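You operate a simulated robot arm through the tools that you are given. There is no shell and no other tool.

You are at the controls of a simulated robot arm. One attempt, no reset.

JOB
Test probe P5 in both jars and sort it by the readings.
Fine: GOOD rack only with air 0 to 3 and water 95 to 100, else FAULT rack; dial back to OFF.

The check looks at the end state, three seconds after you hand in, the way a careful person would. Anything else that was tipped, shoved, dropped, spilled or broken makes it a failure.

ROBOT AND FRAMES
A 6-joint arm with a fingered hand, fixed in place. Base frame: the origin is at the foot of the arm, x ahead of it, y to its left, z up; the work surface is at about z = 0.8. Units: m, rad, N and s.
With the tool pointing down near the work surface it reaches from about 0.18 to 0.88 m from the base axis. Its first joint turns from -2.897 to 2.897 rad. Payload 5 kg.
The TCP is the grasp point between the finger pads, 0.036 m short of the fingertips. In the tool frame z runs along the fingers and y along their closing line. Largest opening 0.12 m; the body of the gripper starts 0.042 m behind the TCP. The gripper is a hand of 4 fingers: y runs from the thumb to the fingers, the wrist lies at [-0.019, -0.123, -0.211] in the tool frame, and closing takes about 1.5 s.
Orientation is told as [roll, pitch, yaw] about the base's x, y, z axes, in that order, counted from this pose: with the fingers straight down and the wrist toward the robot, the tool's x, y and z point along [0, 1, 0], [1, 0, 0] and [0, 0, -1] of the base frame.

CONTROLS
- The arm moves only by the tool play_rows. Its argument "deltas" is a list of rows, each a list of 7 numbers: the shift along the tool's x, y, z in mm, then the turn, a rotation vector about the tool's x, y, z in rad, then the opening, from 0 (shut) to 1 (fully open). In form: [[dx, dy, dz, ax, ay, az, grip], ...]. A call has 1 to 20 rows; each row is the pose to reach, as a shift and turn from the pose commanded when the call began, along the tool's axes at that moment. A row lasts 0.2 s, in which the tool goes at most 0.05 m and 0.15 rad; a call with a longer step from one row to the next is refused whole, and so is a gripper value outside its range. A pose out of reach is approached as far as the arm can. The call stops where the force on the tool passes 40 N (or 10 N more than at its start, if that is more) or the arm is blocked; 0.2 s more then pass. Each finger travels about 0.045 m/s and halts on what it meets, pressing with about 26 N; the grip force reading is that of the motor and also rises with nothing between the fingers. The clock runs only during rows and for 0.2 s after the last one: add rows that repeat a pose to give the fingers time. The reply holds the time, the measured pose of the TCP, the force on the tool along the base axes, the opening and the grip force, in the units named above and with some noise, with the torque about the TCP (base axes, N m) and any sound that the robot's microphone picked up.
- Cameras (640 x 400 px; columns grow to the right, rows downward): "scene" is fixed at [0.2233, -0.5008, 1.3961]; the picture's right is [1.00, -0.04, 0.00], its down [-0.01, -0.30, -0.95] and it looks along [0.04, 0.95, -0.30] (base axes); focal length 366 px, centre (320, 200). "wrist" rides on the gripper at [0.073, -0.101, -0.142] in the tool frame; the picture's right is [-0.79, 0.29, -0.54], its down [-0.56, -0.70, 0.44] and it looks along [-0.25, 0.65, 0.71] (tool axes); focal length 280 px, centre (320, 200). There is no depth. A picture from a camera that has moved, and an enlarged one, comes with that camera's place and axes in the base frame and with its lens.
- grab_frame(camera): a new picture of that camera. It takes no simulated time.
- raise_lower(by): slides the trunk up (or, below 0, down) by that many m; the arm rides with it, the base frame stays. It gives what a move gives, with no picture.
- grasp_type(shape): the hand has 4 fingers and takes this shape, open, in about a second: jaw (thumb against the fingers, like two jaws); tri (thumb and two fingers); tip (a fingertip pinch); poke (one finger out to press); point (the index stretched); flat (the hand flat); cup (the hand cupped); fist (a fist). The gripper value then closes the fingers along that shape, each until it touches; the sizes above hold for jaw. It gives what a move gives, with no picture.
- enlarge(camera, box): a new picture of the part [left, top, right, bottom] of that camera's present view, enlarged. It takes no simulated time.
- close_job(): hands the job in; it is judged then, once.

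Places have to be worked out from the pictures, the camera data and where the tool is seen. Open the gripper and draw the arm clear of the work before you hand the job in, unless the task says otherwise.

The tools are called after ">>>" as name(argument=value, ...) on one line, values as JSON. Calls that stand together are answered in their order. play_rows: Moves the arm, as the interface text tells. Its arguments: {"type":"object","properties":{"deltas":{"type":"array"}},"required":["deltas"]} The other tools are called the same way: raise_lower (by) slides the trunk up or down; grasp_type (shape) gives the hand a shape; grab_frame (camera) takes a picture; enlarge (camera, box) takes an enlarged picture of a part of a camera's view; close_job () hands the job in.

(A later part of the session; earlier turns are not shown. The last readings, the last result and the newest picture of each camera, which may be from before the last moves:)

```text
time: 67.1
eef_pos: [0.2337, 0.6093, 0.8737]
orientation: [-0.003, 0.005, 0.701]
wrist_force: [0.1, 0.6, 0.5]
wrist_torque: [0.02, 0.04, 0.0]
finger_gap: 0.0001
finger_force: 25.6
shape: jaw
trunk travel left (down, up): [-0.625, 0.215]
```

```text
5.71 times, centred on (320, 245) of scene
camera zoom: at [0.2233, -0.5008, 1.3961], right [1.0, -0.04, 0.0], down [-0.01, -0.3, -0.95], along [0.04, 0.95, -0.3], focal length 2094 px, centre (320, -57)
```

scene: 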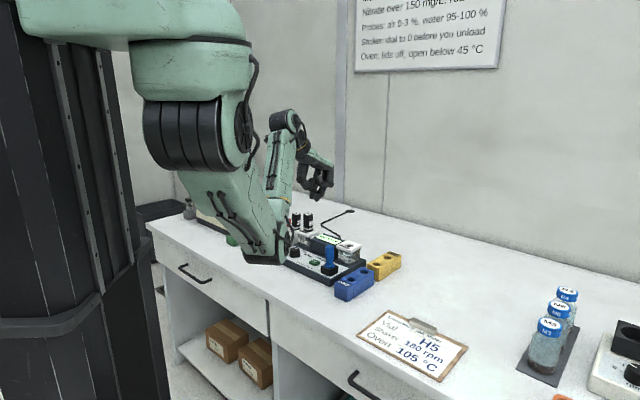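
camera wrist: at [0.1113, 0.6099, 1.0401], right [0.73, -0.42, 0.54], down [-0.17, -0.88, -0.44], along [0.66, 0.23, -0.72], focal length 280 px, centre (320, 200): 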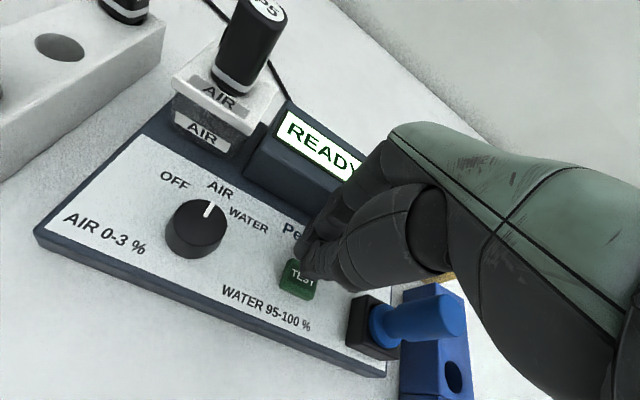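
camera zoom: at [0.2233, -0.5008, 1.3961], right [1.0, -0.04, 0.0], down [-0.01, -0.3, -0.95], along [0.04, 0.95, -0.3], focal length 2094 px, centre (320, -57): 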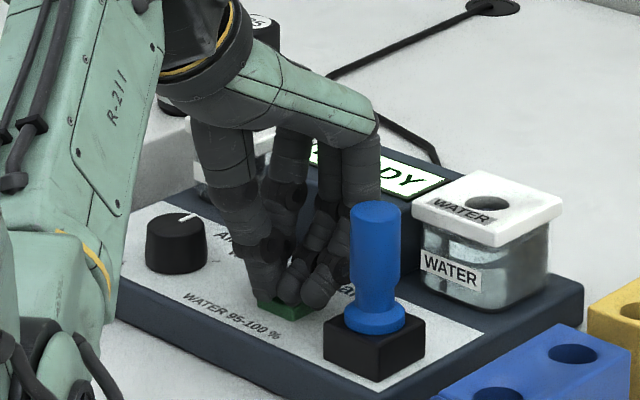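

No contact force yet, so I'll continue down a few millimetres.

>>> play_rows(deltas=[[0, 0, 1.5, 0, 0, 0, 0], [0, 0, 3, 0, 0, 0, 0], [0, 0, 4, 0, 0, 0, 0]])

>>> enlarge(camera="scene", box=[270, 210, 370, 280])

```text
time: 67.9
eef_pos: [0.2335, 0.6106, 0.8714]
orientation: [-0.001, 0.003, 0.701]
wrist_force: [-0.4, 0.0, 2.4]
wrist_torque: [-0.02, -0.03, 0.01]
finger_gap: 0.0
finger_force: 25.9
shape: jaw
trunk travel left (down, up): [-0.625, 0.215]
heard: click
```

```text
5.71 times, centred on (320, 245) of scene
camera zoom: at [0.2233, -0.5008, 1.3961], right [1.0, -0.04, 0.0], down [-0.01, -0.3, -0.95], along [0.04, 0.95, -0.3], focal length 2094 px, centre (320, -57)
```

zoom: 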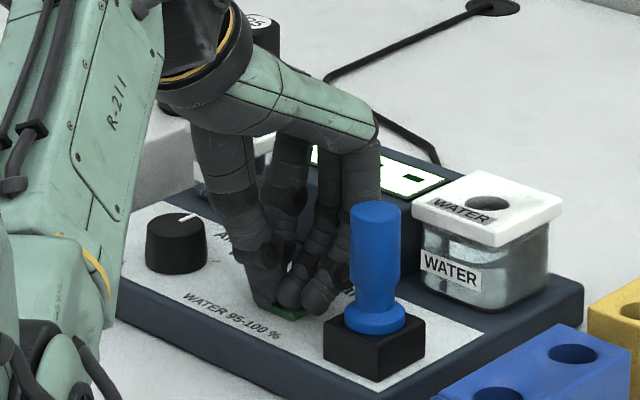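

A click, and the display changed. I'll lift off straight up and read the display.

>>> play_rows(deltas=[[0, 0, -10, 0, 0, 0, 0], [0, 0, -25, 0, 0, 0, 0], [0, 0, -45, 0, 0, 0, 0], [0, 0, -70, 0, 0, 0, 0], [0, 0, -95, 0, 0, 0, 0], [0, 0, -120, 0, 0, 0, 0], [0, 0, -145, 0, 0, 0, 0]])

>>> enlarge(camera="scene", box=[260, 200, 390, 290])

>>> grab_frame(camera="wrist")

```text
time: 69.5
eef_pos: [0.2338, 0.6111, 1.015]
orientation: [-0.004, 0.003, 0.701]
wrist_force: [-0.5, -0.2, 0.4]
wrist_torque: [-0.01, 0.01, -0.01]
finger_gap: 0.0003
finger_force: 25.8
shape: jaw
trunk travel left (down, up): [-0.625, 0.215]
```

```text
4.44 times, centred on (325, 245) of scene
camera zoom: at [0.2233, -0.5008, 1.3961], right [1.0, -0.04, 0.0], down [-0.01, -0.3, -0.95], along [0.04, 0.95, -0.3], focal length 1629 px, centre (298, 0)
```

zoom: 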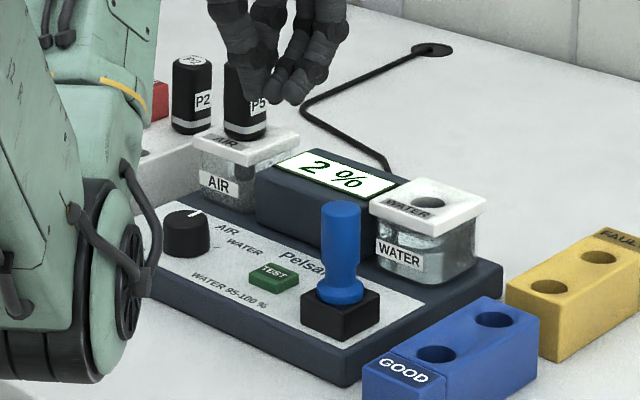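

```text
taken
camera wrist: at [0.1099, 0.6011, 1.1576], right [0.73, -0.41, 0.54], down [-0.17, -0.88, -0.44], along [0.66, 0.23, -0.72], focal length 280 px, centre (320, 200)
```

wrist: 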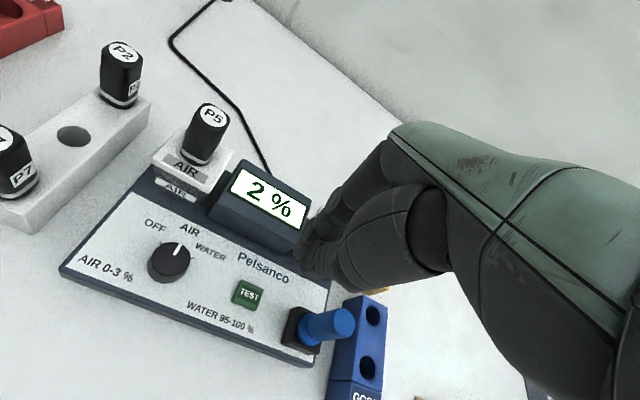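

The display shows about 2 % in air; I'll zoom in to read it exactly.

>>> enlarge(camera="wrist", box=[140, 90, 330, 290])

```text
2.00 times, centred on (235, 190) of wrist
camera zoom: at [0.1099, 0.6011, 1.1576], right [0.73, -0.41, 0.54], down [-0.17, -0.88, -0.44], along [0.66, 0.23, -0.72], focal length 561 px, centre (490, 220)
```

zoom: 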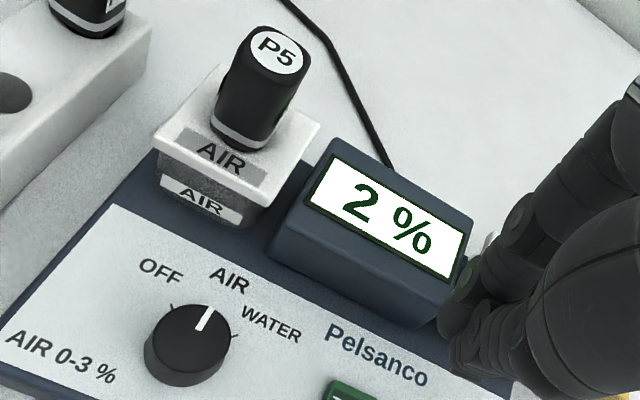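

Air reads 2 %, which passes. Next I'll move P5 to the WATER jar. P5 stands upright at about (0.224, 0.773) with its top near z = 0.949. I'll approach at yaw 45°, square to its flats, with the fingers open, and stop above it.

>>> play_rows(deltas=[[0, 0, -25, 0, 0, -0.02, 0.1], [0, 0, -48, 0, 0, -0.04, 0.2], [16, 12, -48, 0, 0, -0.06, 0.3], [32, 24, -48, 0, 0, -0.084, 0.4], [49, 37, -48, 0, 0, -0.084, 0.5], [65, 49, -48, 0, 0, -0.084, 0.6], [81, 61, -48, 0, 0, -0.084, 0.7], [97, 73, -48, 0, 0, -0.084, 0.75], [114, 85, -48, 0, 0, -0.084, 0.75], [130.1, 97.4, -48, 0, 0, -0.084, 0.75], [130.1, 97.4, -48, 0, 0, -0.084, 0.75]])

>>> grab_frame(camera="wrist")

>>> enlarge(camera="wrist", box=[210, 190, 390, 330])

>>> enlarge(camera="scene", box=[230, 160, 390, 270])

```text
time: 71.9
eef_pos: [0.2248, 0.7741, 1.0635]
orientation: [-0.002, 0.003, 0.787]
wrist_force: [0.4, 1.0, 0.1]
wrist_torque: [0.03, 0.0, 0.01]
finger_gap: 0.0896
finger_force: 0.1
shape: jaw
trunk travel left (down, up): [-0.625, 0.215]
```

```text
taken
camera wrist: at [0.1015, 0.7533, 1.2049], right [0.76, -0.35, 0.54], down [-0.1, -0.89, -0.44], along [0.64, 0.28, -0.72], focal length 280 px, centre (320, 200)
```

wrist: 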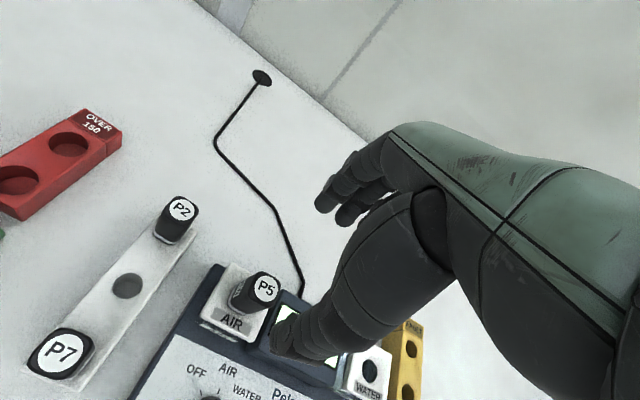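

```text
2.86 times, centred on (300, 260) of wrist
camera zoom: at [0.1015, 0.7533, 1.2049], right [0.76, -0.35, 0.54], down [-0.1, -0.89, -0.44], along [0.64, 0.28, -0.72], focal length 801 px, centre (377, 29)
```

zoom: 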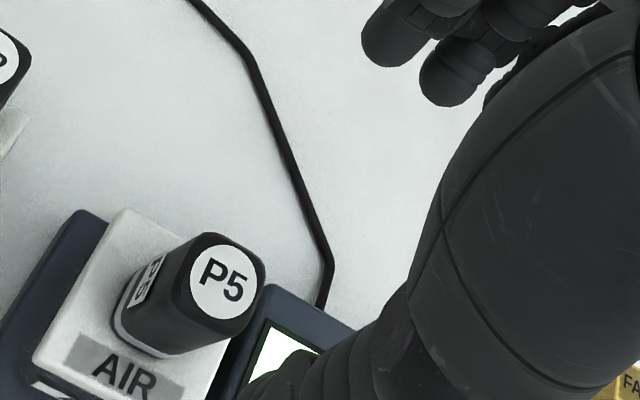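

```text
3.64 times, centred on (310, 215) of scene
camera zoom: at [0.2233, -0.5008, 1.3961], right [1.0, -0.04, 0.0], down [-0.01, -0.3, -0.95], along [0.04, 0.95, -0.3], focal length 1333 px, centre (356, 146)
```

zoom: 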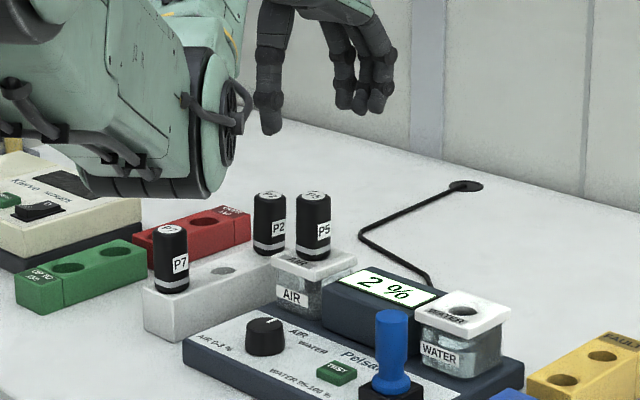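

P5 is within 2 mm of the grasp axis, and its flats line up with yaw 45°. I'll descend around it.

>>> play_rows(deltas=[[-1, 0.5, 20, 0, 0, 0, 0.75], [-1.5, 0.5, 40, 0, 0, 0, 0.75], [-1.5, 0.5, 60, 0, 0, 0, 0.75], [-1.5, 0.5, 78, 0, 0, 0, 0.75], [-1.5, 0.5, 94, 0, 0, 0, 0.75], [-1.5, 0.5, 108, 0, 0, 0, 0.75], [-1.5, 0.5, 120, 0, 0, 0, 0.75], [-1.5, 0.5, 126, 0, 0, 0, 0.75], [-1.5, 0.5, 126, 0, 0, 0, 0.75]])

>>> enlarge(camera="wrist", box=[210, 170, 410, 330])

>>> enlarge(camera="scene", box=[260, 180, 380, 270])

```text
time: 73.9
eef_pos: [0.2264, 0.7726, 0.9371]
orientation: [-0.002, 0.004, 0.785]
wrist_force: [0.2, -0.1, -0.3]
wrist_torque: [-0.01, -0.03, 0.0]
finger_gap: 0.0898
finger_force: 0.1
shape: jaw
trunk travel left (down, up): [-0.625, 0.215]
```

```text
2.50 times, centred on (310, 250) of wrist
camera zoom: at [0.1033, 0.752, 1.0786], right [0.76, -0.35, 0.54], down [-0.1, -0.89, -0.44], along [0.64, 0.28, -0.72], focal length 701 px, centre (345, 75)
```

zoom: 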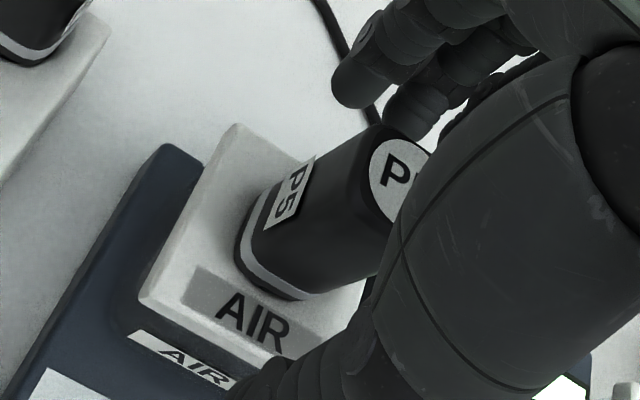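

```text
4.44 times, centred on (320, 225) of scene
camera zoom: at [0.2233, -0.5008, 1.3961], right [1.0, -0.04, 0.0], down [-0.01, -0.3, -0.95], along [0.04, 0.95, -0.3], focal length 1629 px, centre (320, 89)
```

zoom: 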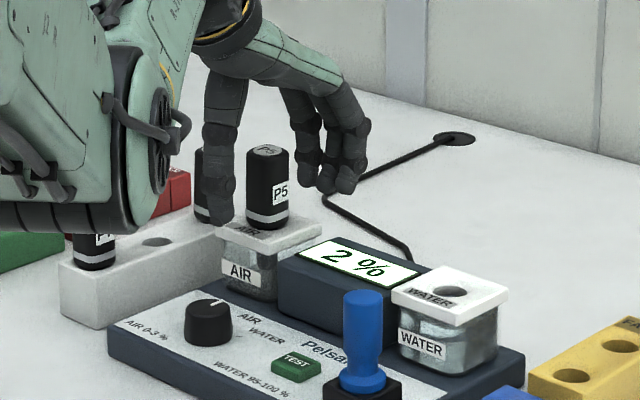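

P5 is bracketed by the thumb and fingers. I'll close on it.

>>> play_rows(deltas=[[0, 0, 0, 0, 0, 0, 0.65], [0, 0, 0, 0, 0, 0, 0.55], [0, 0, 0, 0, 0, 0, 0.45], [0, 0, 0, 0, 0, 0, 0.35], [0, 0, 0, 0, 0, 0, 0.25], [0, 0, 0, 0, 0, 0, 0.15], [0, 0, 0, 0, 0, 0, 0.1], [0, 0, 0, 0, 0, 0, 0.1], [0, 0, 0, 0, 0, 0, 0.1]])

>>> enlarge(camera="scene", box=[260, 180, 380, 270])

>>> enlarge(camera="wrist", box=[210, 170, 410, 330])

```text
time: 75.9
eef_pos: [0.2263, 0.7711, 0.9361]
orientation: [-0.002, 0.005, 0.785]
wrist_force: [0.2, 0.1, 0.2]
wrist_torque: [0.01, -0.01, 0.01]
finger_gap: 0.0249
finger_force: 26.6
shape: jaw
trunk travel left (down, up): [-0.625, 0.215]
```

```text
4.44 times, centred on (320, 225) of scene
camera zoom: at [0.2233, -0.5008, 1.3961], right [1.0, -0.04, 0.0], down [-0.01, -0.3, -0.95], along [0.04, 0.95, -0.3], focal length 1629 px, centre (320, 89)
```

zoom: 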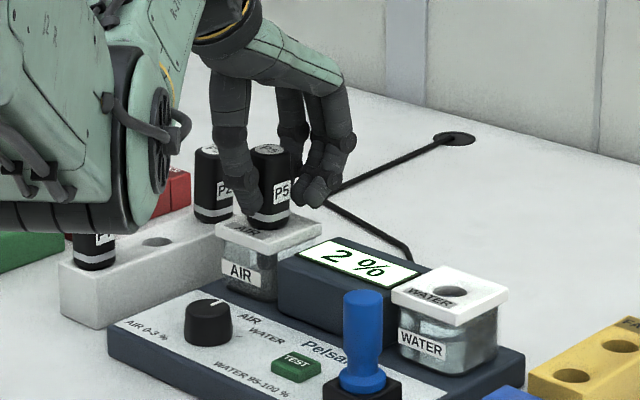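

```text
2.50 times, centred on (310, 250) of wrist
camera zoom: at [0.1033, 0.752, 1.0788], right [0.76, -0.35, 0.54], down [-0.1, -0.89, -0.44], along [0.64, 0.28, -0.72], focal length 701 px, centre (345, 75)
```

zoom: 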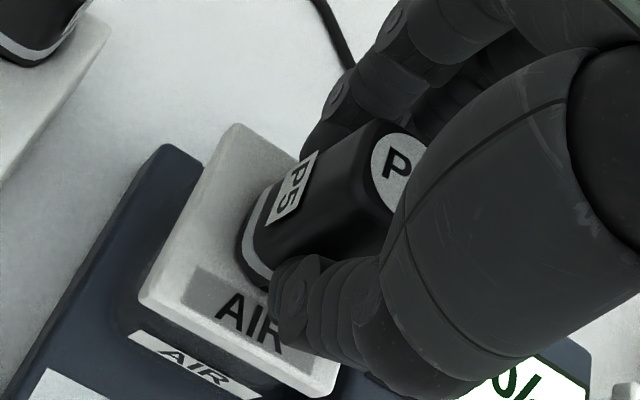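

P5 is gripped and still upright this time. I'll lift it straight out.

>>> play_rows(deltas=[[0, 0, -6, 0, 0, 0, 0.1], [0, 0, -14, 0, 0, 0, 0.1], [0, 0, -24, 0, 0, 0, 0.1], [0, 0, -36, 0, 0, 0, 0.1], [0, 0, -50, 0, 0, 0, 0.1], [0, 0, -65, 0, 0, 0, 0.1], [0, 0, -80, 0, 0, 0, 0.1], [0, 0, -95, 0, 0, 0, 0.1], [0, 0, -95, 0, 0, 0, 0.1]])

>>> enlarge(camera="scene", box=[260, 160, 380, 250])

>>> enlarge(camera="wrist", box=[210, 170, 410, 330])

```text
time: 77.9
eef_pos: [0.2262, 0.772, 1.0315]
orientation: [-0.002, 0.004, 0.784]
wrist_force: [0.3, -0.5, -0.7]
wrist_torque: [-0.04, 0.03, 0.0]
finger_gap: 0.025
finger_force: 25.7
shape: jaw
trunk travel left (down, up): [-0.625, 0.215]
```

```text
4.44 times, centred on (320, 205) of scene
camera zoom: at [0.2233, -0.5008, 1.3961], right [1.0, -0.04, 0.0], down [-0.01, -0.3, -0.95], along [0.04, 0.95, -0.3], focal length 1629 px, centre (320, 178)
```

zoom: 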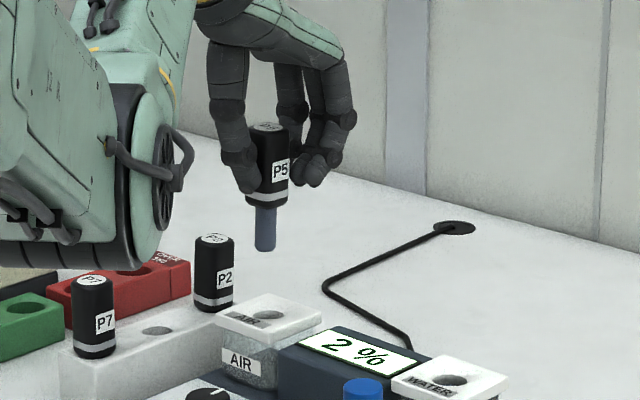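

```text
2.50 times, centred on (310, 250) of wrist
camera zoom: at [0.103, 0.7526, 1.1743], right [0.76, -0.35, 0.54], down [-0.1, -0.89, -0.44], along [0.64, 0.28, -0.72], focal length 701 px, centre (345, 75)
```

zoom: 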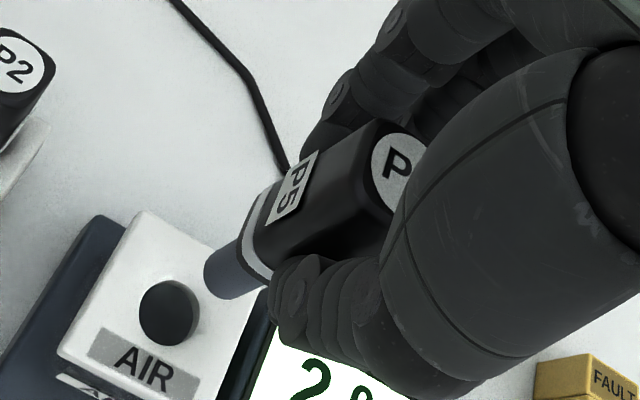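

P5 hangs nearly vertical, with a shaft about 38 mm long. I'll carry it sideways at this height to above the WATER jar near (0.364, 0.635).

>>> play_rows(deltas=[[-15, 0, 0, 0, 0, 0, 0.1], [-35, 0, 0, 0, 0, 0, 0.1], [-55, 0, 0, 0, 0, 0, 0.1], [-75, 0, 0, 0, 0, 0, 0.1], [-95, 0, 0, 0, 0, 0, 0.1], [-115, 0.3, 0, 0, 0, 0, 0.1], [-135, 0.6, 0, 0, 0, 0, 0.1], [-155, 0.9, 0, 0, 0, 0, 0.1], [-175, 0.9, 0, 0, 0, 0, 0.1], [-194, 0.9, 0, 0, 0, 0, 0.1], [-194, 0.9, 0, 0, 0, 0, 0.1]])

>>> enlarge(camera="scene", box=[290, 170, 410, 270])

>>> enlarge(camera="wrist", box=[210, 190, 370, 330])

>>> grab_frame(camera="wrist")

```text
time: 80.3
eef_pos: [0.3643, 0.6367, 1.0323]
orientation: [-0.006, 0.003, 0.786]
wrist_force: [-0.4, 0.5, 0.3]
wrist_torque: [0.03, 0.0, 0.02]
finger_gap: 0.0251
finger_force: 25.6
shape: jaw
trunk travel left (down, up): [-0.625, 0.215]
```

```text
4.00 times, centred on (350, 220) of scene
camera zoom: at [0.2233, -0.5008, 1.3961], right [1.0, -0.04, 0.0], down [-0.01, -0.3, -0.95], along [0.04, 0.95, -0.3], focal length 1466 px, centre (200, 120)
```

zoom: 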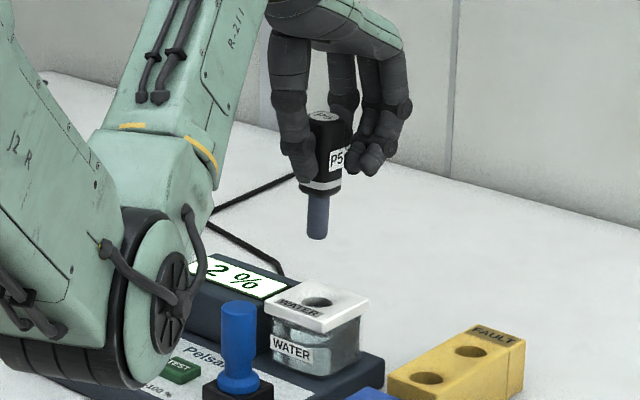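

```text
2.86 times, centred on (290, 260) of wrist
camera zoom: at [0.2412, 0.6165, 1.175], right [0.76, -0.35, 0.54], down [-0.1, -0.89, -0.44], along [0.64, 0.28, -0.72], focal length 801 px, centre (406, 29)
```

zoom: 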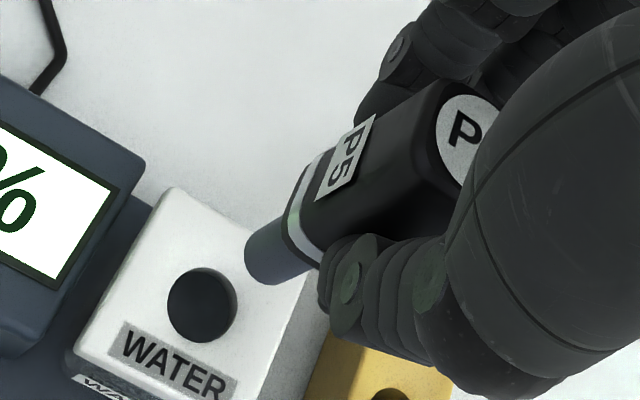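

```text
taken
camera wrist: at [0.2412, 0.6165, 1.175], right [0.76, -0.35, 0.54], down [-0.1, -0.89, -0.44], along [0.64, 0.28, -0.72], focal length 280 px, centre (320, 200)
```

wrist: 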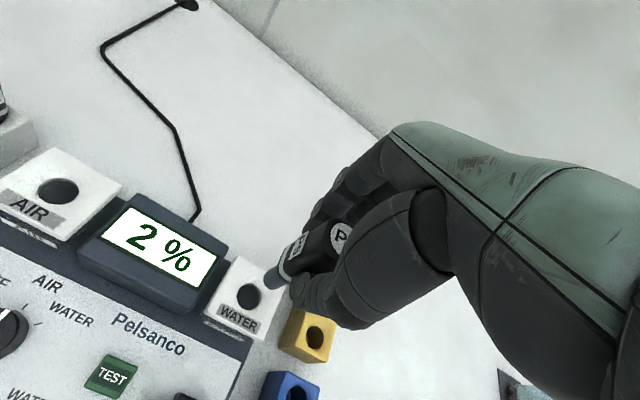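

The tip is offset slightly toward +x/−y in the tool frame, a lean of about 3–4°, and the WATER hole is within 2 mm of the TCP. I'll apply a small tilt correction, shift 3.5 mm, and lower until the tip is just above the lid.

>>> play_rows(deltas=[[0.3, -1.8, 0, -0.025, -0.015, 0, 0.1], [0.5, -3.5, 0, -0.05, -0.03, 0, 0.1], [0.5, -3.5, 12, -0.05, -0.03, 0, 0.1], [0.5, -3.5, 24, -0.05, -0.03, 0, 0.1], [0.5, -3.5, 36, -0.05, -0.03, 0, 0.1], [0.5, -3.5, 44, -0.05, -0.03, 0, 0.1], [0.5, -3.5, 44, -0.05, -0.03, 0, 0.1]])

>>> enlarge(camera="wrist", box=[210, 190, 370, 330])

>>> enlarge(camera="scene", box=[310, 190, 400, 270])

```text
time: 81.9
eef_pos: [0.36, 0.6329, 0.9876]
orientation: [-0.033, -0.045, 0.786]
wrist_force: [0.3, -0.4, -0.2]
wrist_torque: [-0.04, -0.02, 0.0]
finger_gap: 0.0253
finger_force: 25.5
shape: jaw
trunk travel left (down, up): [-0.625, 0.215]
```

```text
2.86 times, centred on (290, 260) of wrist
camera zoom: at [0.2302, 0.6114, 1.1228], right [0.73, -0.36, 0.58], down [-0.07, -0.89, -0.46], along [0.68, 0.29, -0.67], focal length 801 px, centre (406, 29)
```

zoom: 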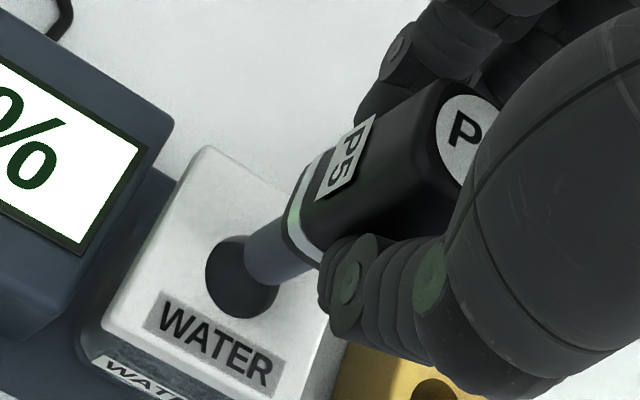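

```text
5.00 times, centred on (355, 230) of scene
camera zoom: at [0.2233, -0.5008, 1.3961], right [1.0, -0.04, 0.0], down [-0.01, -0.3, -0.95], along [0.04, 0.95, -0.3], focal length 1833 px, centre (145, 50)
```

zoom: 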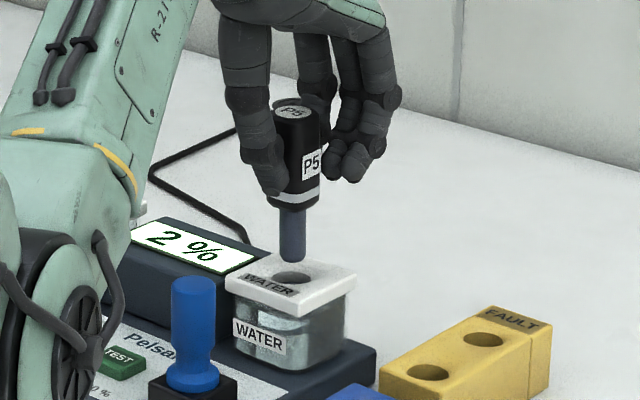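

The tip lies exactly on the line that drops into the WATER hole, and the probe looks vertical from the scene camera. I'll lower it in.

>>> play_rows(deltas=[[0.25, -0.4, 8, 0, 0, 0, 0.1], [0.5, -0.8, 16, 0, 0, 0, 0.1], [0.7, -1.2, 24, 0, 0, 0, 0.1], [1, -1.6, 32, 0, 0, 0, 0.1], [1.2, -2, 40, 0, 0, 0, 0.1], [1.3, -2.2, 44, 0, 0, 0, 0.1], [1.4, -2.4, 47, 0, 0, 0, 0.1]])

>>> enlarge(camera="scene", box=[310, 190, 400, 270])

>>> enlarge(camera="wrist", box=[210, 190, 370, 330])

```text
time: 83.5
eef_pos: [0.3605, 0.633, 0.9404]
orientation: [-0.034, -0.047, 0.787]
wrist_force: [0.4, -0.3, -0.8]
wrist_torque: [-0.03, 0.0, -0.02]
finger_gap: 0.025
finger_force: 26.0
shape: jaw
trunk travel left (down, up): [-0.625, 0.215]
```

```text
5.00 times, centred on (355, 230) of scene
camera zoom: at [0.2233, -0.5008, 1.3961], right [1.0, -0.04, 0.0], down [-0.01, -0.3, -0.95], along [0.04, 0.95, -0.3], focal length 1833 px, centre (145, 50)
```

zoom: 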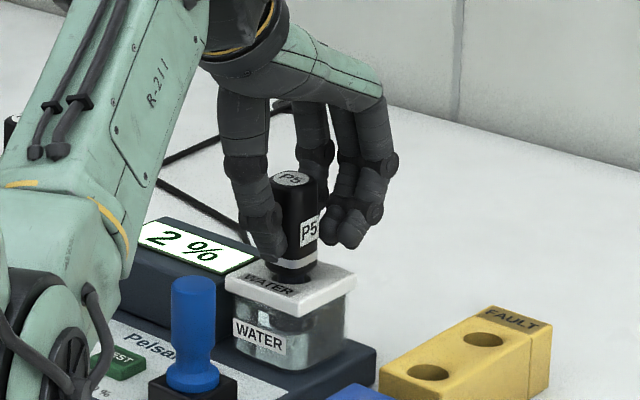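

```text
2.86 times, centred on (290, 260) of wrist
camera zoom: at [0.2301, 0.6113, 1.0759], right [0.73, -0.36, 0.58], down [-0.07, -0.89, -0.46], along [0.68, 0.29, -0.67], focal length 801 px, centre (406, 29)
```

zoom: 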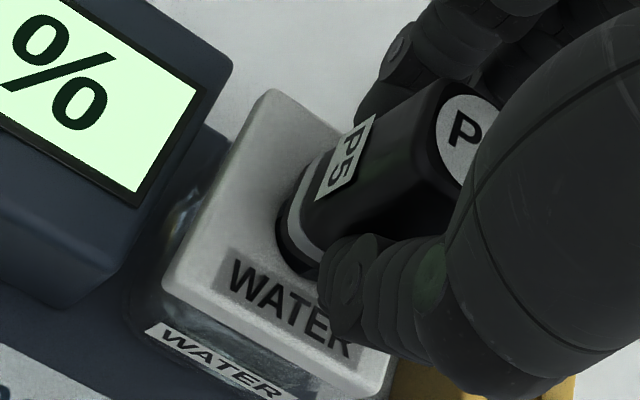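

Almost seated. I'll ease down the last few millimetres, watching the force.

>>> play_rows(deltas=[[0.05, -0.1, 1.5, 0, 0, 0, 0.1], [0.1, -0.15, 3, 0, 0, 0, 0.1], [0.13, -0.2, 4, 0, 0, 0, 0.1]])

```text
time: 84.3
eef_pos: [0.3617, 0.633, 0.9364]
orientation: [-0.032, -0.045, 0.786]
wrist_force: [0.3, -0.3, -0.4]
wrist_torque: [-0.03, 0.03, 0.02]
finger_gap: 0.025
finger_force: 26.0
shape: jaw
trunk travel left (down, up): [-0.625, 0.215]
```

>>> play_rows(deltas=[[0.05, -0.1, 1.5, 0, 0, 0, 0.1], [0.1, -0.15, 3, 0, 0, 0, 0.1], [0.13, -0.2, 4, 0, 0, 0, 0.1]])

>>> enlarge(camera="scene", box=[310, 190, 400, 270])

```text
time: 85.1
eef_pos: [0.3598, 0.6326, 0.9357]
orientation: [-0.03, -0.051, 0.785]
wrist_force: [0.3, -0.1, 9.6]
wrist_torque: [-0.03, -0.04, -0.03]
finger_gap: 0.0257
finger_force: 25.7
shape: jaw
trunk travel left (down, up): [-0.625, 0.215]
```

```text
5.00 times, centred on (355, 230) of scene
camera zoom: at [0.2233, -0.5008, 1.3961], right [1.0, -0.04, 0.0], down [-0.01, -0.3, -0.95], along [0.04, 0.95, -0.3], focal length 1833 px, centre (145, 50)
```

zoom: 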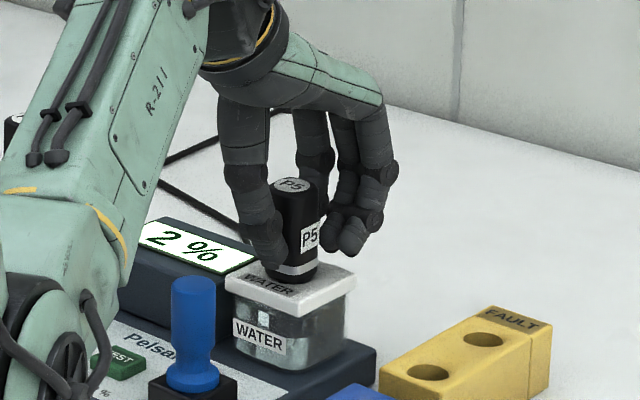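

P5 is seated: about 10 N upward and upright in the view. I'll open the fingers.

>>> play_rows(deltas=[[0, 0, 0, 0, 0, 0, 0.2], [0, 0, 0, 0, 0, 0, 0.3], [0, 0, 0, 0, 0, 0, 0.4], [0, 0, 0, 0, 0, 0, 0.5], [0, 0, 0, 0, 0, 0, 0.6], [0, 0, 0, 0, 0, 0, 0.65], [0, 0, 0, 0, 0, 0, 0.65]])

>>> enlarge(camera="scene", box=[310, 190, 400, 270])

```text
time: 86.7
eef_pos: [0.3615, 0.6339, 0.9337]
orientation: [-0.035, -0.047, 0.786]
wrist_force: [-0.6, 0.2, 0.2]
wrist_torque: [0.03, -0.01, 0.01]
finger_gap: 0.0774
finger_force: 0.1
shape: jaw
trunk travel left (down, up): [-0.625, 0.215]
```

```text
5.00 times, centred on (355, 230) of scene
camera zoom: at [0.2233, -0.5008, 1.3961], right [1.0, -0.04, 0.0], down [-0.01, -0.3, -0.95], along [0.04, 0.95, -0.3], focal length 1833 px, centre (145, 50)
```

zoom: 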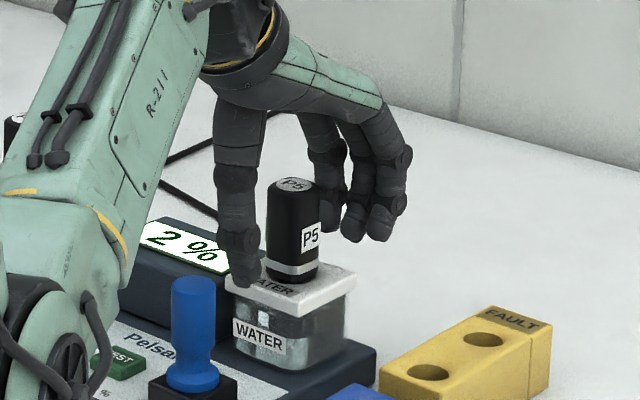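

P5 stands upright in the WATER jar and the fingers are clear. I'll lift straight up and level the hand.

>>> play_rows(deltas=[[-0.3, 0.5, -10, 0, 0, 0, 0.65], [-0.6, 1, -20, 0, 0, 0, 0.65], [-1, 1.7, -35, 0, 0, 0, 0.65], [-1.5, 2.5, -50, 0, 0, 0, 0.65], [-2.1, 3.5, -70, 0, 0, 0, 0.65], [-2.7, 4.5, -90, 0, 0, 0, 0.65], [-3.3, 5.5, -110, 0.03, 0.015, 0, 0.6], [-3.3, 5.5, -110, 0.05, 0.03, 0, 0.55], [-3.3, 5.5, -110, 0.05, 0.03, 0, 0.5]])

>>> enlarge(camera="scene", box=[260, 170, 400, 270])

```text
time: 88.7
eef_pos: [0.36, 0.6347, 1.0445]
orientation: [-0.002, 0.003, 0.787]
wrist_force: [-0.3, 0.4, 0.4]
wrist_torque: [-0.01, 0.0, -0.03]
finger_gap: 0.0603
finger_force: 0.0
shape: jaw
trunk travel left (down, up): [-0.625, 0.215]
```

```text
4.00 times, centred on (330, 220) of scene
camera zoom: at [0.2233, -0.5008, 1.3961], right [1.0, -0.04, 0.0], down [-0.01, -0.3, -0.95], along [0.04, 0.95, -0.3], focal length 1466 px, centre (280, 120)
```

zoom: 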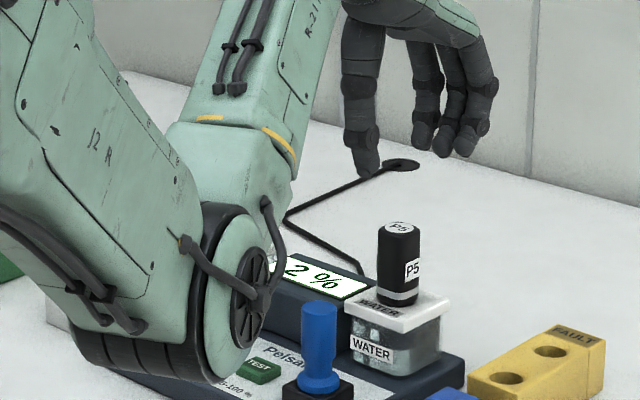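

P5 is secure in WATER. Now I'll go to the dial at (0.1745, 0.673), turning to yaw 90° so there's room to rotate it clockwise by 45°.

>>> play_rows(deltas=[[15.8, -10.4, 2.4, 0, 0, -0.0784, 0.5], [31.7, -20.8, 4.8, 0, 0, -0.1568, 0.5], [47.5, -31.2, 7.2, 0, 0, -0.2352, 0.5], [63.4, -41.6, 9.6, 0, 0, -0.3136, 0.5], [79.2, -52, 12, 0, 0, -0.392, 0.5], [95, -62.3, 14.4, 0, 0, -0.4704, 0.5], [110.9, -72.7, 16.8, 0, 0, -0.5488, 0.5], [126.7, -83.1, 19.2, 0, 0, -0.6272, 0.5], [142.6, -93.5, 21.6, 0, 0, -0.7056, 0.5], [158.4, -103.9, 24, 0, 0, -0.784, 0.5], [158.4, -103.9, 24, 0, 0, -0.784, 0.5]])

>>> enlarge(camera="wrist", box=[200, 190, 380, 330])

>>> grab_frame(camera="scene")

```text
time: 91.1
eef_pos: [0.1757, 0.6725, 1.0192]
orientation: [0.001, 0.003, 1.569]
wrist_force: [0.0, 0.4, 0.3]
wrist_torque: [0.01, 0.0, -0.04]
finger_gap: 0.0607
finger_force: 0.1
shape: jaw
trunk travel left (down, up): [-0.625, 0.215]
```

```text
2.86 times, centred on (290, 260) of wrist
camera zoom: at [0.1032, 0.5719, 1.1616], right [0.79, 0.29, 0.54], down [0.56, -0.7, -0.44], along [0.25, 0.65, -0.72], focal length 801 px, centre (406, 29)
```

zoom: 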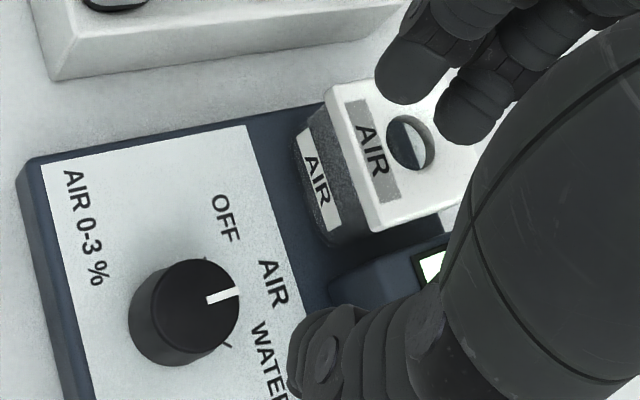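

```text
taken
```

scene: 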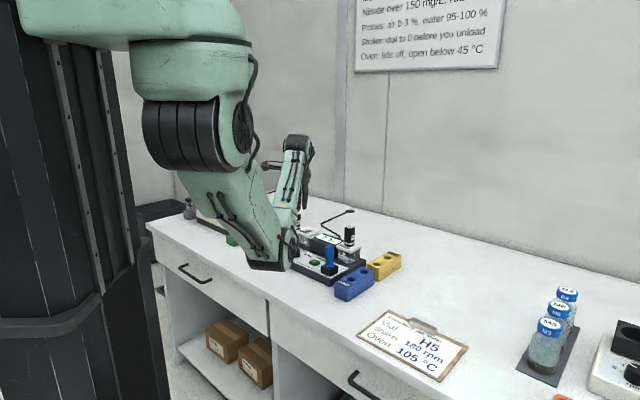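

The dial is centred within 1–2 mm. I'll descend over the knob and close on it.

>>> play_rows(deltas=[[1, -0.7, 20, 0, 0, 0, 0.5], [1, -0.7, 40, 0, 0, 0, 0.5], [1, -0.7, 60, 0, 0, 0, 0.5], [1, -0.7, 80, 0, 0, 0, 0.5], [1, -0.7, 100, 0, 0, 0, 0.5], [1, -0.7, 118, 0, 0, 0, 0.5], [1, -0.7, 132, 0, 0, 0, 0.5], [1, -0.7, 142, 0, 0, 0, 0.5], [1, -0.7, 142, 0, 0, 0, 0.4], [1, -0.7, 142, 0, 0, 0, 0.3], [1, -0.7, 142, 0, 0, 0, 0.2], [1, -0.7, 142, 0, 0, 0, 0.15], [1, -0.7, 142, 0, 0, 0, 0.15], [1, -0.7, 142, 0, 0, 0, 0.15]])

>>> enlarge(camera="wrist", box=[200, 190, 380, 330])

```text
time: 94.1
eef_pos: [0.1743, 0.6709, 0.8766]
orientation: [-0.001, 0.004, 1.569]
wrist_force: [0.0, 0.3, -0.1]
wrist_torque: [0.01, 0.0, 0.0]
finger_gap: 0.0272
finger_force: 26.0
shape: jaw
trunk travel left (down, up): [-0.625, 0.215]
```

```text
2.86 times, centred on (290, 260) of wrist
camera zoom: at [0.1017, 0.5697, 1.0199], right [0.79, 0.29, 0.54], down [0.56, -0.7, -0.44], along [0.25, 0.65, -0.72], focal length 801 px, centre (406, 29)
```

zoom: 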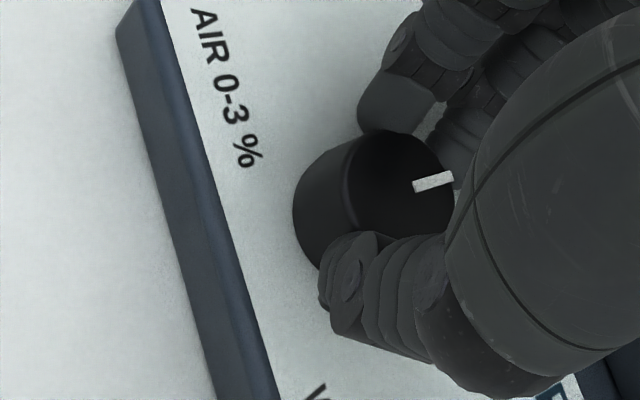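

The knob is gripped. I'll turn another 0.77 rad clockwise to WATER.

>>> play_rows(deltas=[[0, 0, 0, 0, 0, 0.096, 0.15], [0, 0, 0, 0, 0, 0.192, 0.15], [0, 0, 0, 0, 0, 0.288, 0.15], [0, 0, 0, 0, 0, 0.385, 0.15], [0, 0, 0, 0, 0, 0.481, 0.15], [0, 0, 0, 0, 0, 0.577, 0.15], [0, 0, 0, 0, 0, 0.674, 0.15], [0, 0, 0, 0, 0, 0.77, 0.15], [0, 0, 0, 0, 0, 0.77, 0.15]])

>>> play_rows(deltas=[[0, 0, 0, 0, 0, 0, 0.25], [0, 0, 0, 0, 0, 0, 0.35], [0, 0, 0, 0, 0, 0, 0.45], [0, 0, 0, 0, 0, 0, 0.45], [0, 0, -8, 0, 0, 0, 0.45], [0, 0, -20, 0, 0, 0, 0.45], [0, 0, -40, 0, 0, 0, 0.45], [0, 0, -65, 0, 0, 0, 0.45], [0, 0, -90, 0, 0, 0, 0.45], [0, 0, -120, 0, 0, 0, 0.45], [0, 0, -150, 0, 0, 0, 0.45]])

>>> grab_frame(camera="wrist")

>>> enlarge(camera="wrist", box=[160, 170, 360, 330])

>>> enlarge(camera="scene", box=[250, 190, 400, 290])

```text
time: 96.1
eef_pos: [0.173, 0.6729, 0.8771]
orientation: [-0.002, 0.003, 0.798]
wrist_force: [-6.5, 6.4, 0.2]
wrist_torque: [0.2, 0.13, 0.11]
finger_gap: 0.0274
finger_force: 26.1
shape: jaw
trunk travel left (down, up): [-0.625, 0.215]
```

```text
time: 98.5
eef_pos: [0.1742, 0.671, 1.027]
orientation: [-0.001, 0.003, 0.799]
wrist_force: [-0.7, -0.1, 0.1]
wrist_torque: [0.02, 0.01, 0.01]
finger_gap: 0.0536
finger_force: 0.0
shape: jaw
trunk travel left (down, up): [-0.625, 0.215]
```

```text
taken
camera wrist: at [0.0513, 0.6492, 1.1697], right [0.77, -0.34, 0.54], down [-0.09, -0.89, -0.44], along [0.64, 0.29, -0.72], focal length 280 px, centre (320, 200)
```

wrist: 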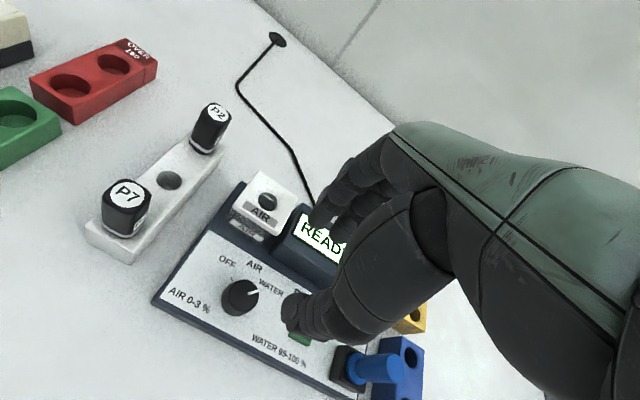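

```text
2.50 times, centred on (260, 250) of wrist
camera zoom: at [0.0513, 0.6492, 1.1697], right [0.77, -0.34, 0.54], down [-0.09, -0.89, -0.44], along [0.64, 0.29, -0.72], focal length 701 px, centre (470, 75)
```

zoom: 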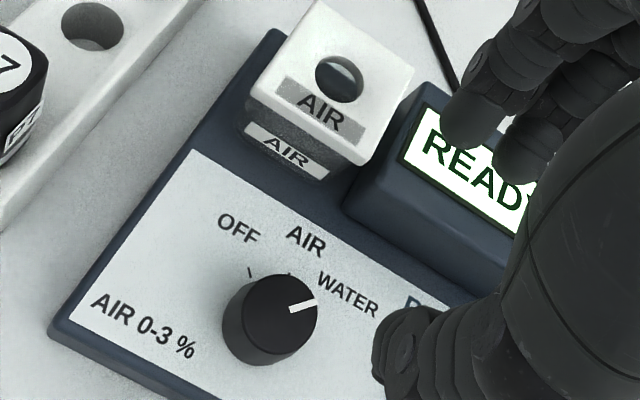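

```text
4.00 times, centred on (325, 240) of scene
camera zoom: at [0.2233, -0.5008, 1.3961], right [1.0, -0.04, 0.0], down [-0.01, -0.3, -0.95], along [0.04, 0.95, -0.3], focal length 1466 px, centre (300, 40)
```

zoom: 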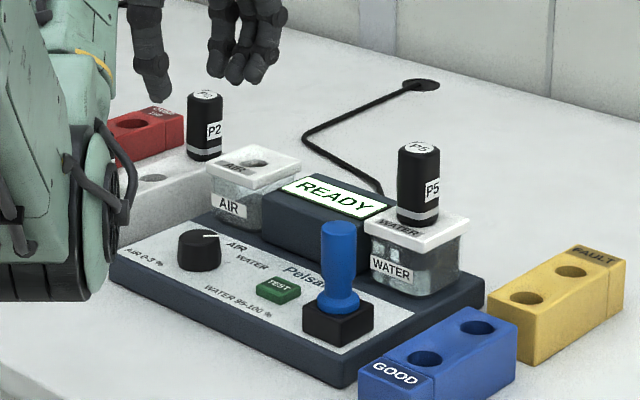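

The dial points to WATER and the display reads READY. I'll close the jaw and repeat the same press pose on TEST, staying high until I'm above it.

>>> play_rows(deltas=[[-15, 0, 0, 0, 0, 0.03, 0.35], [-32, -0.5, 0, 0, 0, 0.06, 0.25], [-50, -1, 0, 0, 0, 0.098, 0.15], [-68, -1.3, 0, 0, 0, 0.098, 0], [-84.5, -1.6, 0, 0, 0, 0.098, 0], [-84.5, -1.6, 20, 0, 0, 0.098, 0], [-84.5, -1.6, 40, 0, 0, 0.098, 0], [-84.5, -1.6, 60, 0, 0, 0.098, 0], [-84.5, -1.6, 80, 0, 0, 0.098, 0], [-84.5, -1.6, 100, 0, 0, 0.098, 0], [-84.5, -1.6, 120, 0, 0, 0.098, 0], [-84.5, -1.6, 135, 0, 0, 0.098, 0], [-84.5, -1.6, 146, 0, 0, 0.098, 0], [-84.5, -1.6, 146, 0, 0, 0.098, 0]])

>>> enlarge(camera="scene", box=[270, 200, 390, 280])

>>> enlarge(camera="wrist", box=[220, 190, 420, 330])

```text
time: 101.5
eef_pos: [0.2346, 0.6116, 0.8809]
orientation: [-0.002, 0.003, 0.701]
wrist_force: [-0.3, 0.2, -0.3]
wrist_torque: [-0.03, 0.01, 0.0]
finger_gap: 0.0002
finger_force: 26.5
shape: jaw
trunk travel left (down, up): [-0.625, 0.215]
```

```text
5.00 times, centred on (330, 240) of scene
camera zoom: at [0.2233, -0.5008, 1.3961], right [1.0, -0.04, 0.0], down [-0.01, -0.3, -0.95], along [0.04, 0.95, -0.3], focal length 1833 px, centre (270, 0)
```

zoom: 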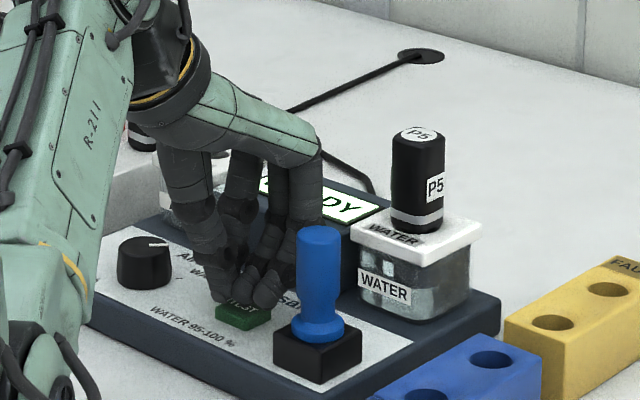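

```text
2.86 times, centred on (320, 260) of wrist
camera zoom: at [0.1098, 0.6016, 1.0236], right [0.73, -0.42, 0.54], down [-0.17, -0.88, -0.44], along [0.66, 0.23, -0.72], focal length 801 px, centre (320, 29)
```

zoom: 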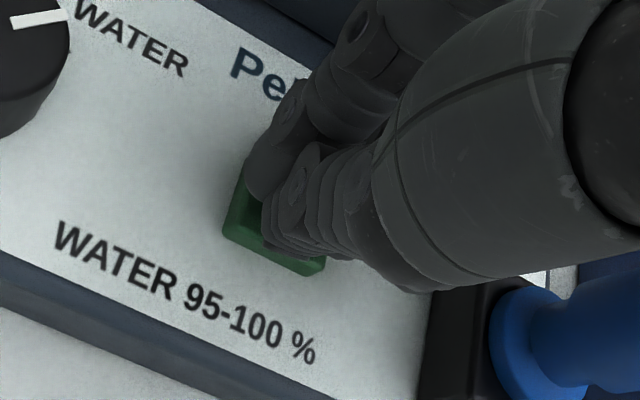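

It's the same position as the first press. I'll press down gently.

>>> play_rows(deltas=[[0, 0, 3, 0, 0, 0, 0], [0, 0, 6, 0, 0, 0, 0], [0, 0, 8, 0, 0, 0, 0], [0, 0, 9.5, 0, 0, 0, 0], [0, 0, 11, 0, 0, 0, 0]])

```text
time: 102.7
eef_pos: [0.2349, 0.6108, 0.8702]
orientation: [-0.001, 0.001, 0.701]
wrist_force: [0.0, -0.5, 2.7]
wrist_torque: [0.05, -0.02, -0.04]
finger_gap: 0.0
finger_force: 26.1
shape: jaw
trunk travel left (down, up): [-0.625, 0.215]
heard: click
```

A click. I'll lift off and read the display.

>>> play_rows(deltas=[[0, 0, -10, 0, 0, 0, 0], [0, 0, -25, 0, 0, 0, 0], [0, 0, -45, 0, 0, 0, 0], [0, 0, -70, 0, 0, 0, 0], [0, 0, -95, 0, 0, 0, 0], [0, 0, -120, 0, 0, 0, 0], [0, 0, -150, 0, 0, 0, 0]])

>>> enlarge(camera="scene", box=[260, 200, 390, 290])

>>> enlarge(camera="wrist", box=[140, 100, 330, 290])

```text
time: 104.3
eef_pos: [0.2331, 0.6116, 1.0209]
orientation: [-0.002, 0.004, 0.701]
wrist_force: [0.2, 0.5, -0.2]
wrist_torque: [0.03, 0.0, -0.02]
finger_gap: 0.0001
finger_force: 26.3
shape: jaw
trunk travel left (down, up): [-0.625, 0.215]
```

```text
4.44 times, centred on (325, 245) of scene
camera zoom: at [0.2233, -0.5008, 1.3961], right [1.0, -0.04, 0.0], down [-0.01, -0.3, -0.95], along [0.04, 0.95, -0.3], focal length 1629 px, centre (298, 0)
```

zoom: 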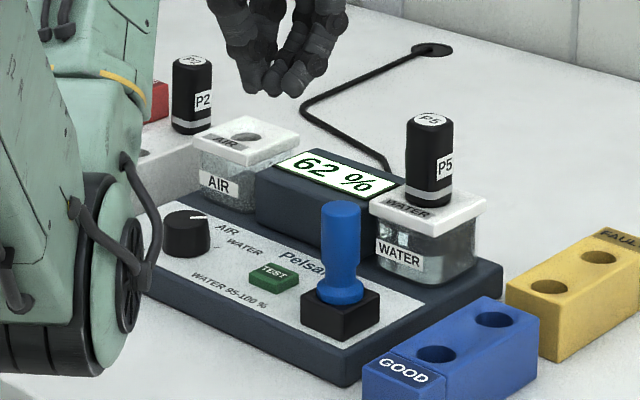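

```text
2.11 times, centred on (235, 195) of wrist
camera zoom: at [0.1093, 0.6014, 1.1633], right [0.73, -0.42, 0.54], down [-0.17, -0.88, -0.44], along [0.66, 0.23, -0.72], focal length 590 px, centre (499, 210)
```

zoom: 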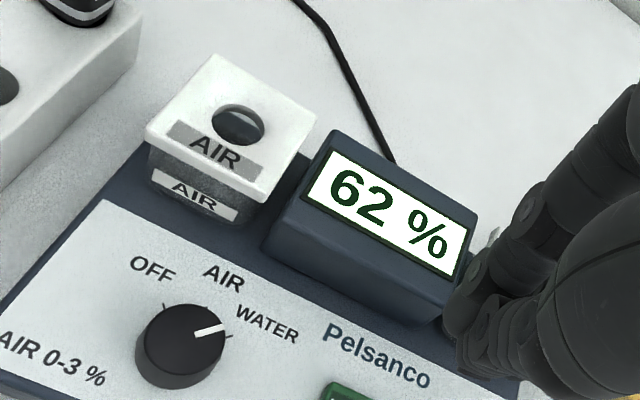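

Water reads 62 %, far outside 95–100 %. To rule out an unsettled reading, I'll press TEST once more from the same pose.

>>> play_rows(deltas=[[0, 0, 25, 0, 0, 0, 0], [0, 0, 50, 0, 0, 0, 0], [0, 0, 75, 0, 0, 0, 0], [0, 0, 100, 0, 0, 0, 0], [0, 0, 120, 0, 0, 0, 0], [0, 0, 133, 0, 0, 0, 0], [0, 0, 140, 0, 0, 0, 0], [0, 0, 145, 0, 0, 0, 0], [0, 0, 149, 0, 0, 0, 0], [0, 0, 151, 0, 0, 0, 0]])

>>> play_rows(deltas=[[0, 0, -10, 0, 0, 0, 0], [0, 0, -25, 0, 0, 0, 0], [0, 0, -45, 0, 0, 0, 0], [0, 0, -70, 0, 0, 0, 0], [0, 0, -95, 0, 0, 0, 0], [0, 0, -120, 0, 0, 0, 0], [0, 0, -150, 0, 0, 0, 0], [0, 0, -150, 0, 0, 0, 0], [0, 0, -150, 0, 0, 0, 0], [0, 0, -150, 0, 0, 0, 0]])

>>> enlarge(camera="wrist", box=[140, 100, 330, 290])

>>> enlarge(camera="scene", box=[260, 200, 390, 290])

```text
time: 106.5
eef_pos: [0.2344, 0.6109, 0.8697]
orientation: [-0.003, 0.002, 0.701]
wrist_force: [0.1, 0.2, 4.5]
wrist_torque: [0.05, 0.0, 0.03]
finger_gap: 0.0002
finger_force: 25.7
shape: jaw
trunk travel left (down, up): [-0.625, 0.215]
heard: click
```

```text
time: 108.7
eef_pos: [0.2325, 0.6116, 1.0192]
orientation: [-0.003, 0.004, 0.703]
wrist_force: [0.3, -0.8, 0.2]
wrist_torque: [0.02, 0.02, 0.01]
finger_gap: 0.0
finger_force: 25.8
shape: jaw
trunk travel left (down, up): [-0.625, 0.215]
```

```text
2.11 times, centred on (235, 195) of wrist
camera zoom: at [0.1094, 0.6019, 1.1616], right [0.73, -0.42, 0.54], down [-0.17, -0.88, -0.44], along [0.66, 0.23, -0.72], focal length 590 px, centre (499, 210)
```

zoom: 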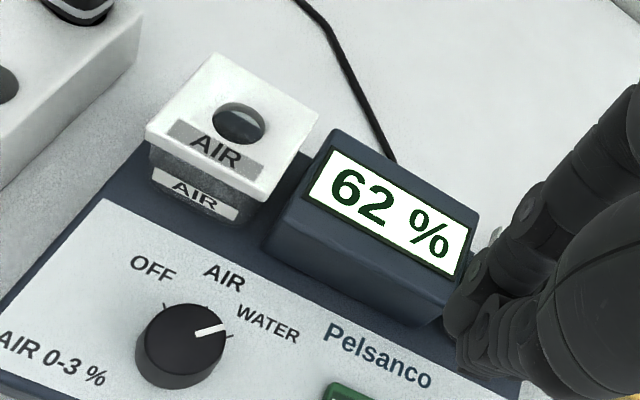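

```text
4.44 times, centred on (325, 245) of scene
camera zoom: at [0.2233, -0.5008, 1.3961], right [1.0, -0.04, 0.0], down [-0.01, -0.3, -0.95], along [0.04, 0.95, -0.3], focal length 1629 px, centre (298, 0)
```

zoom: 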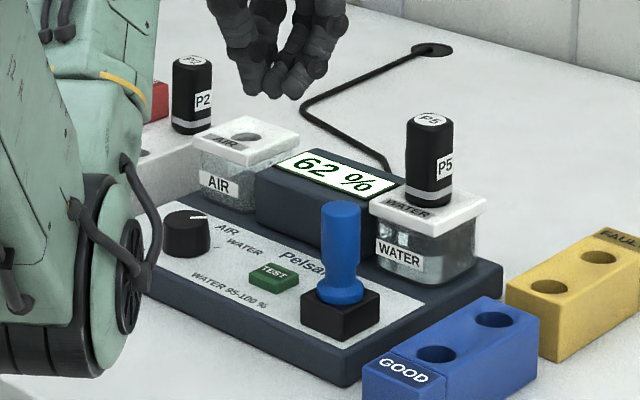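

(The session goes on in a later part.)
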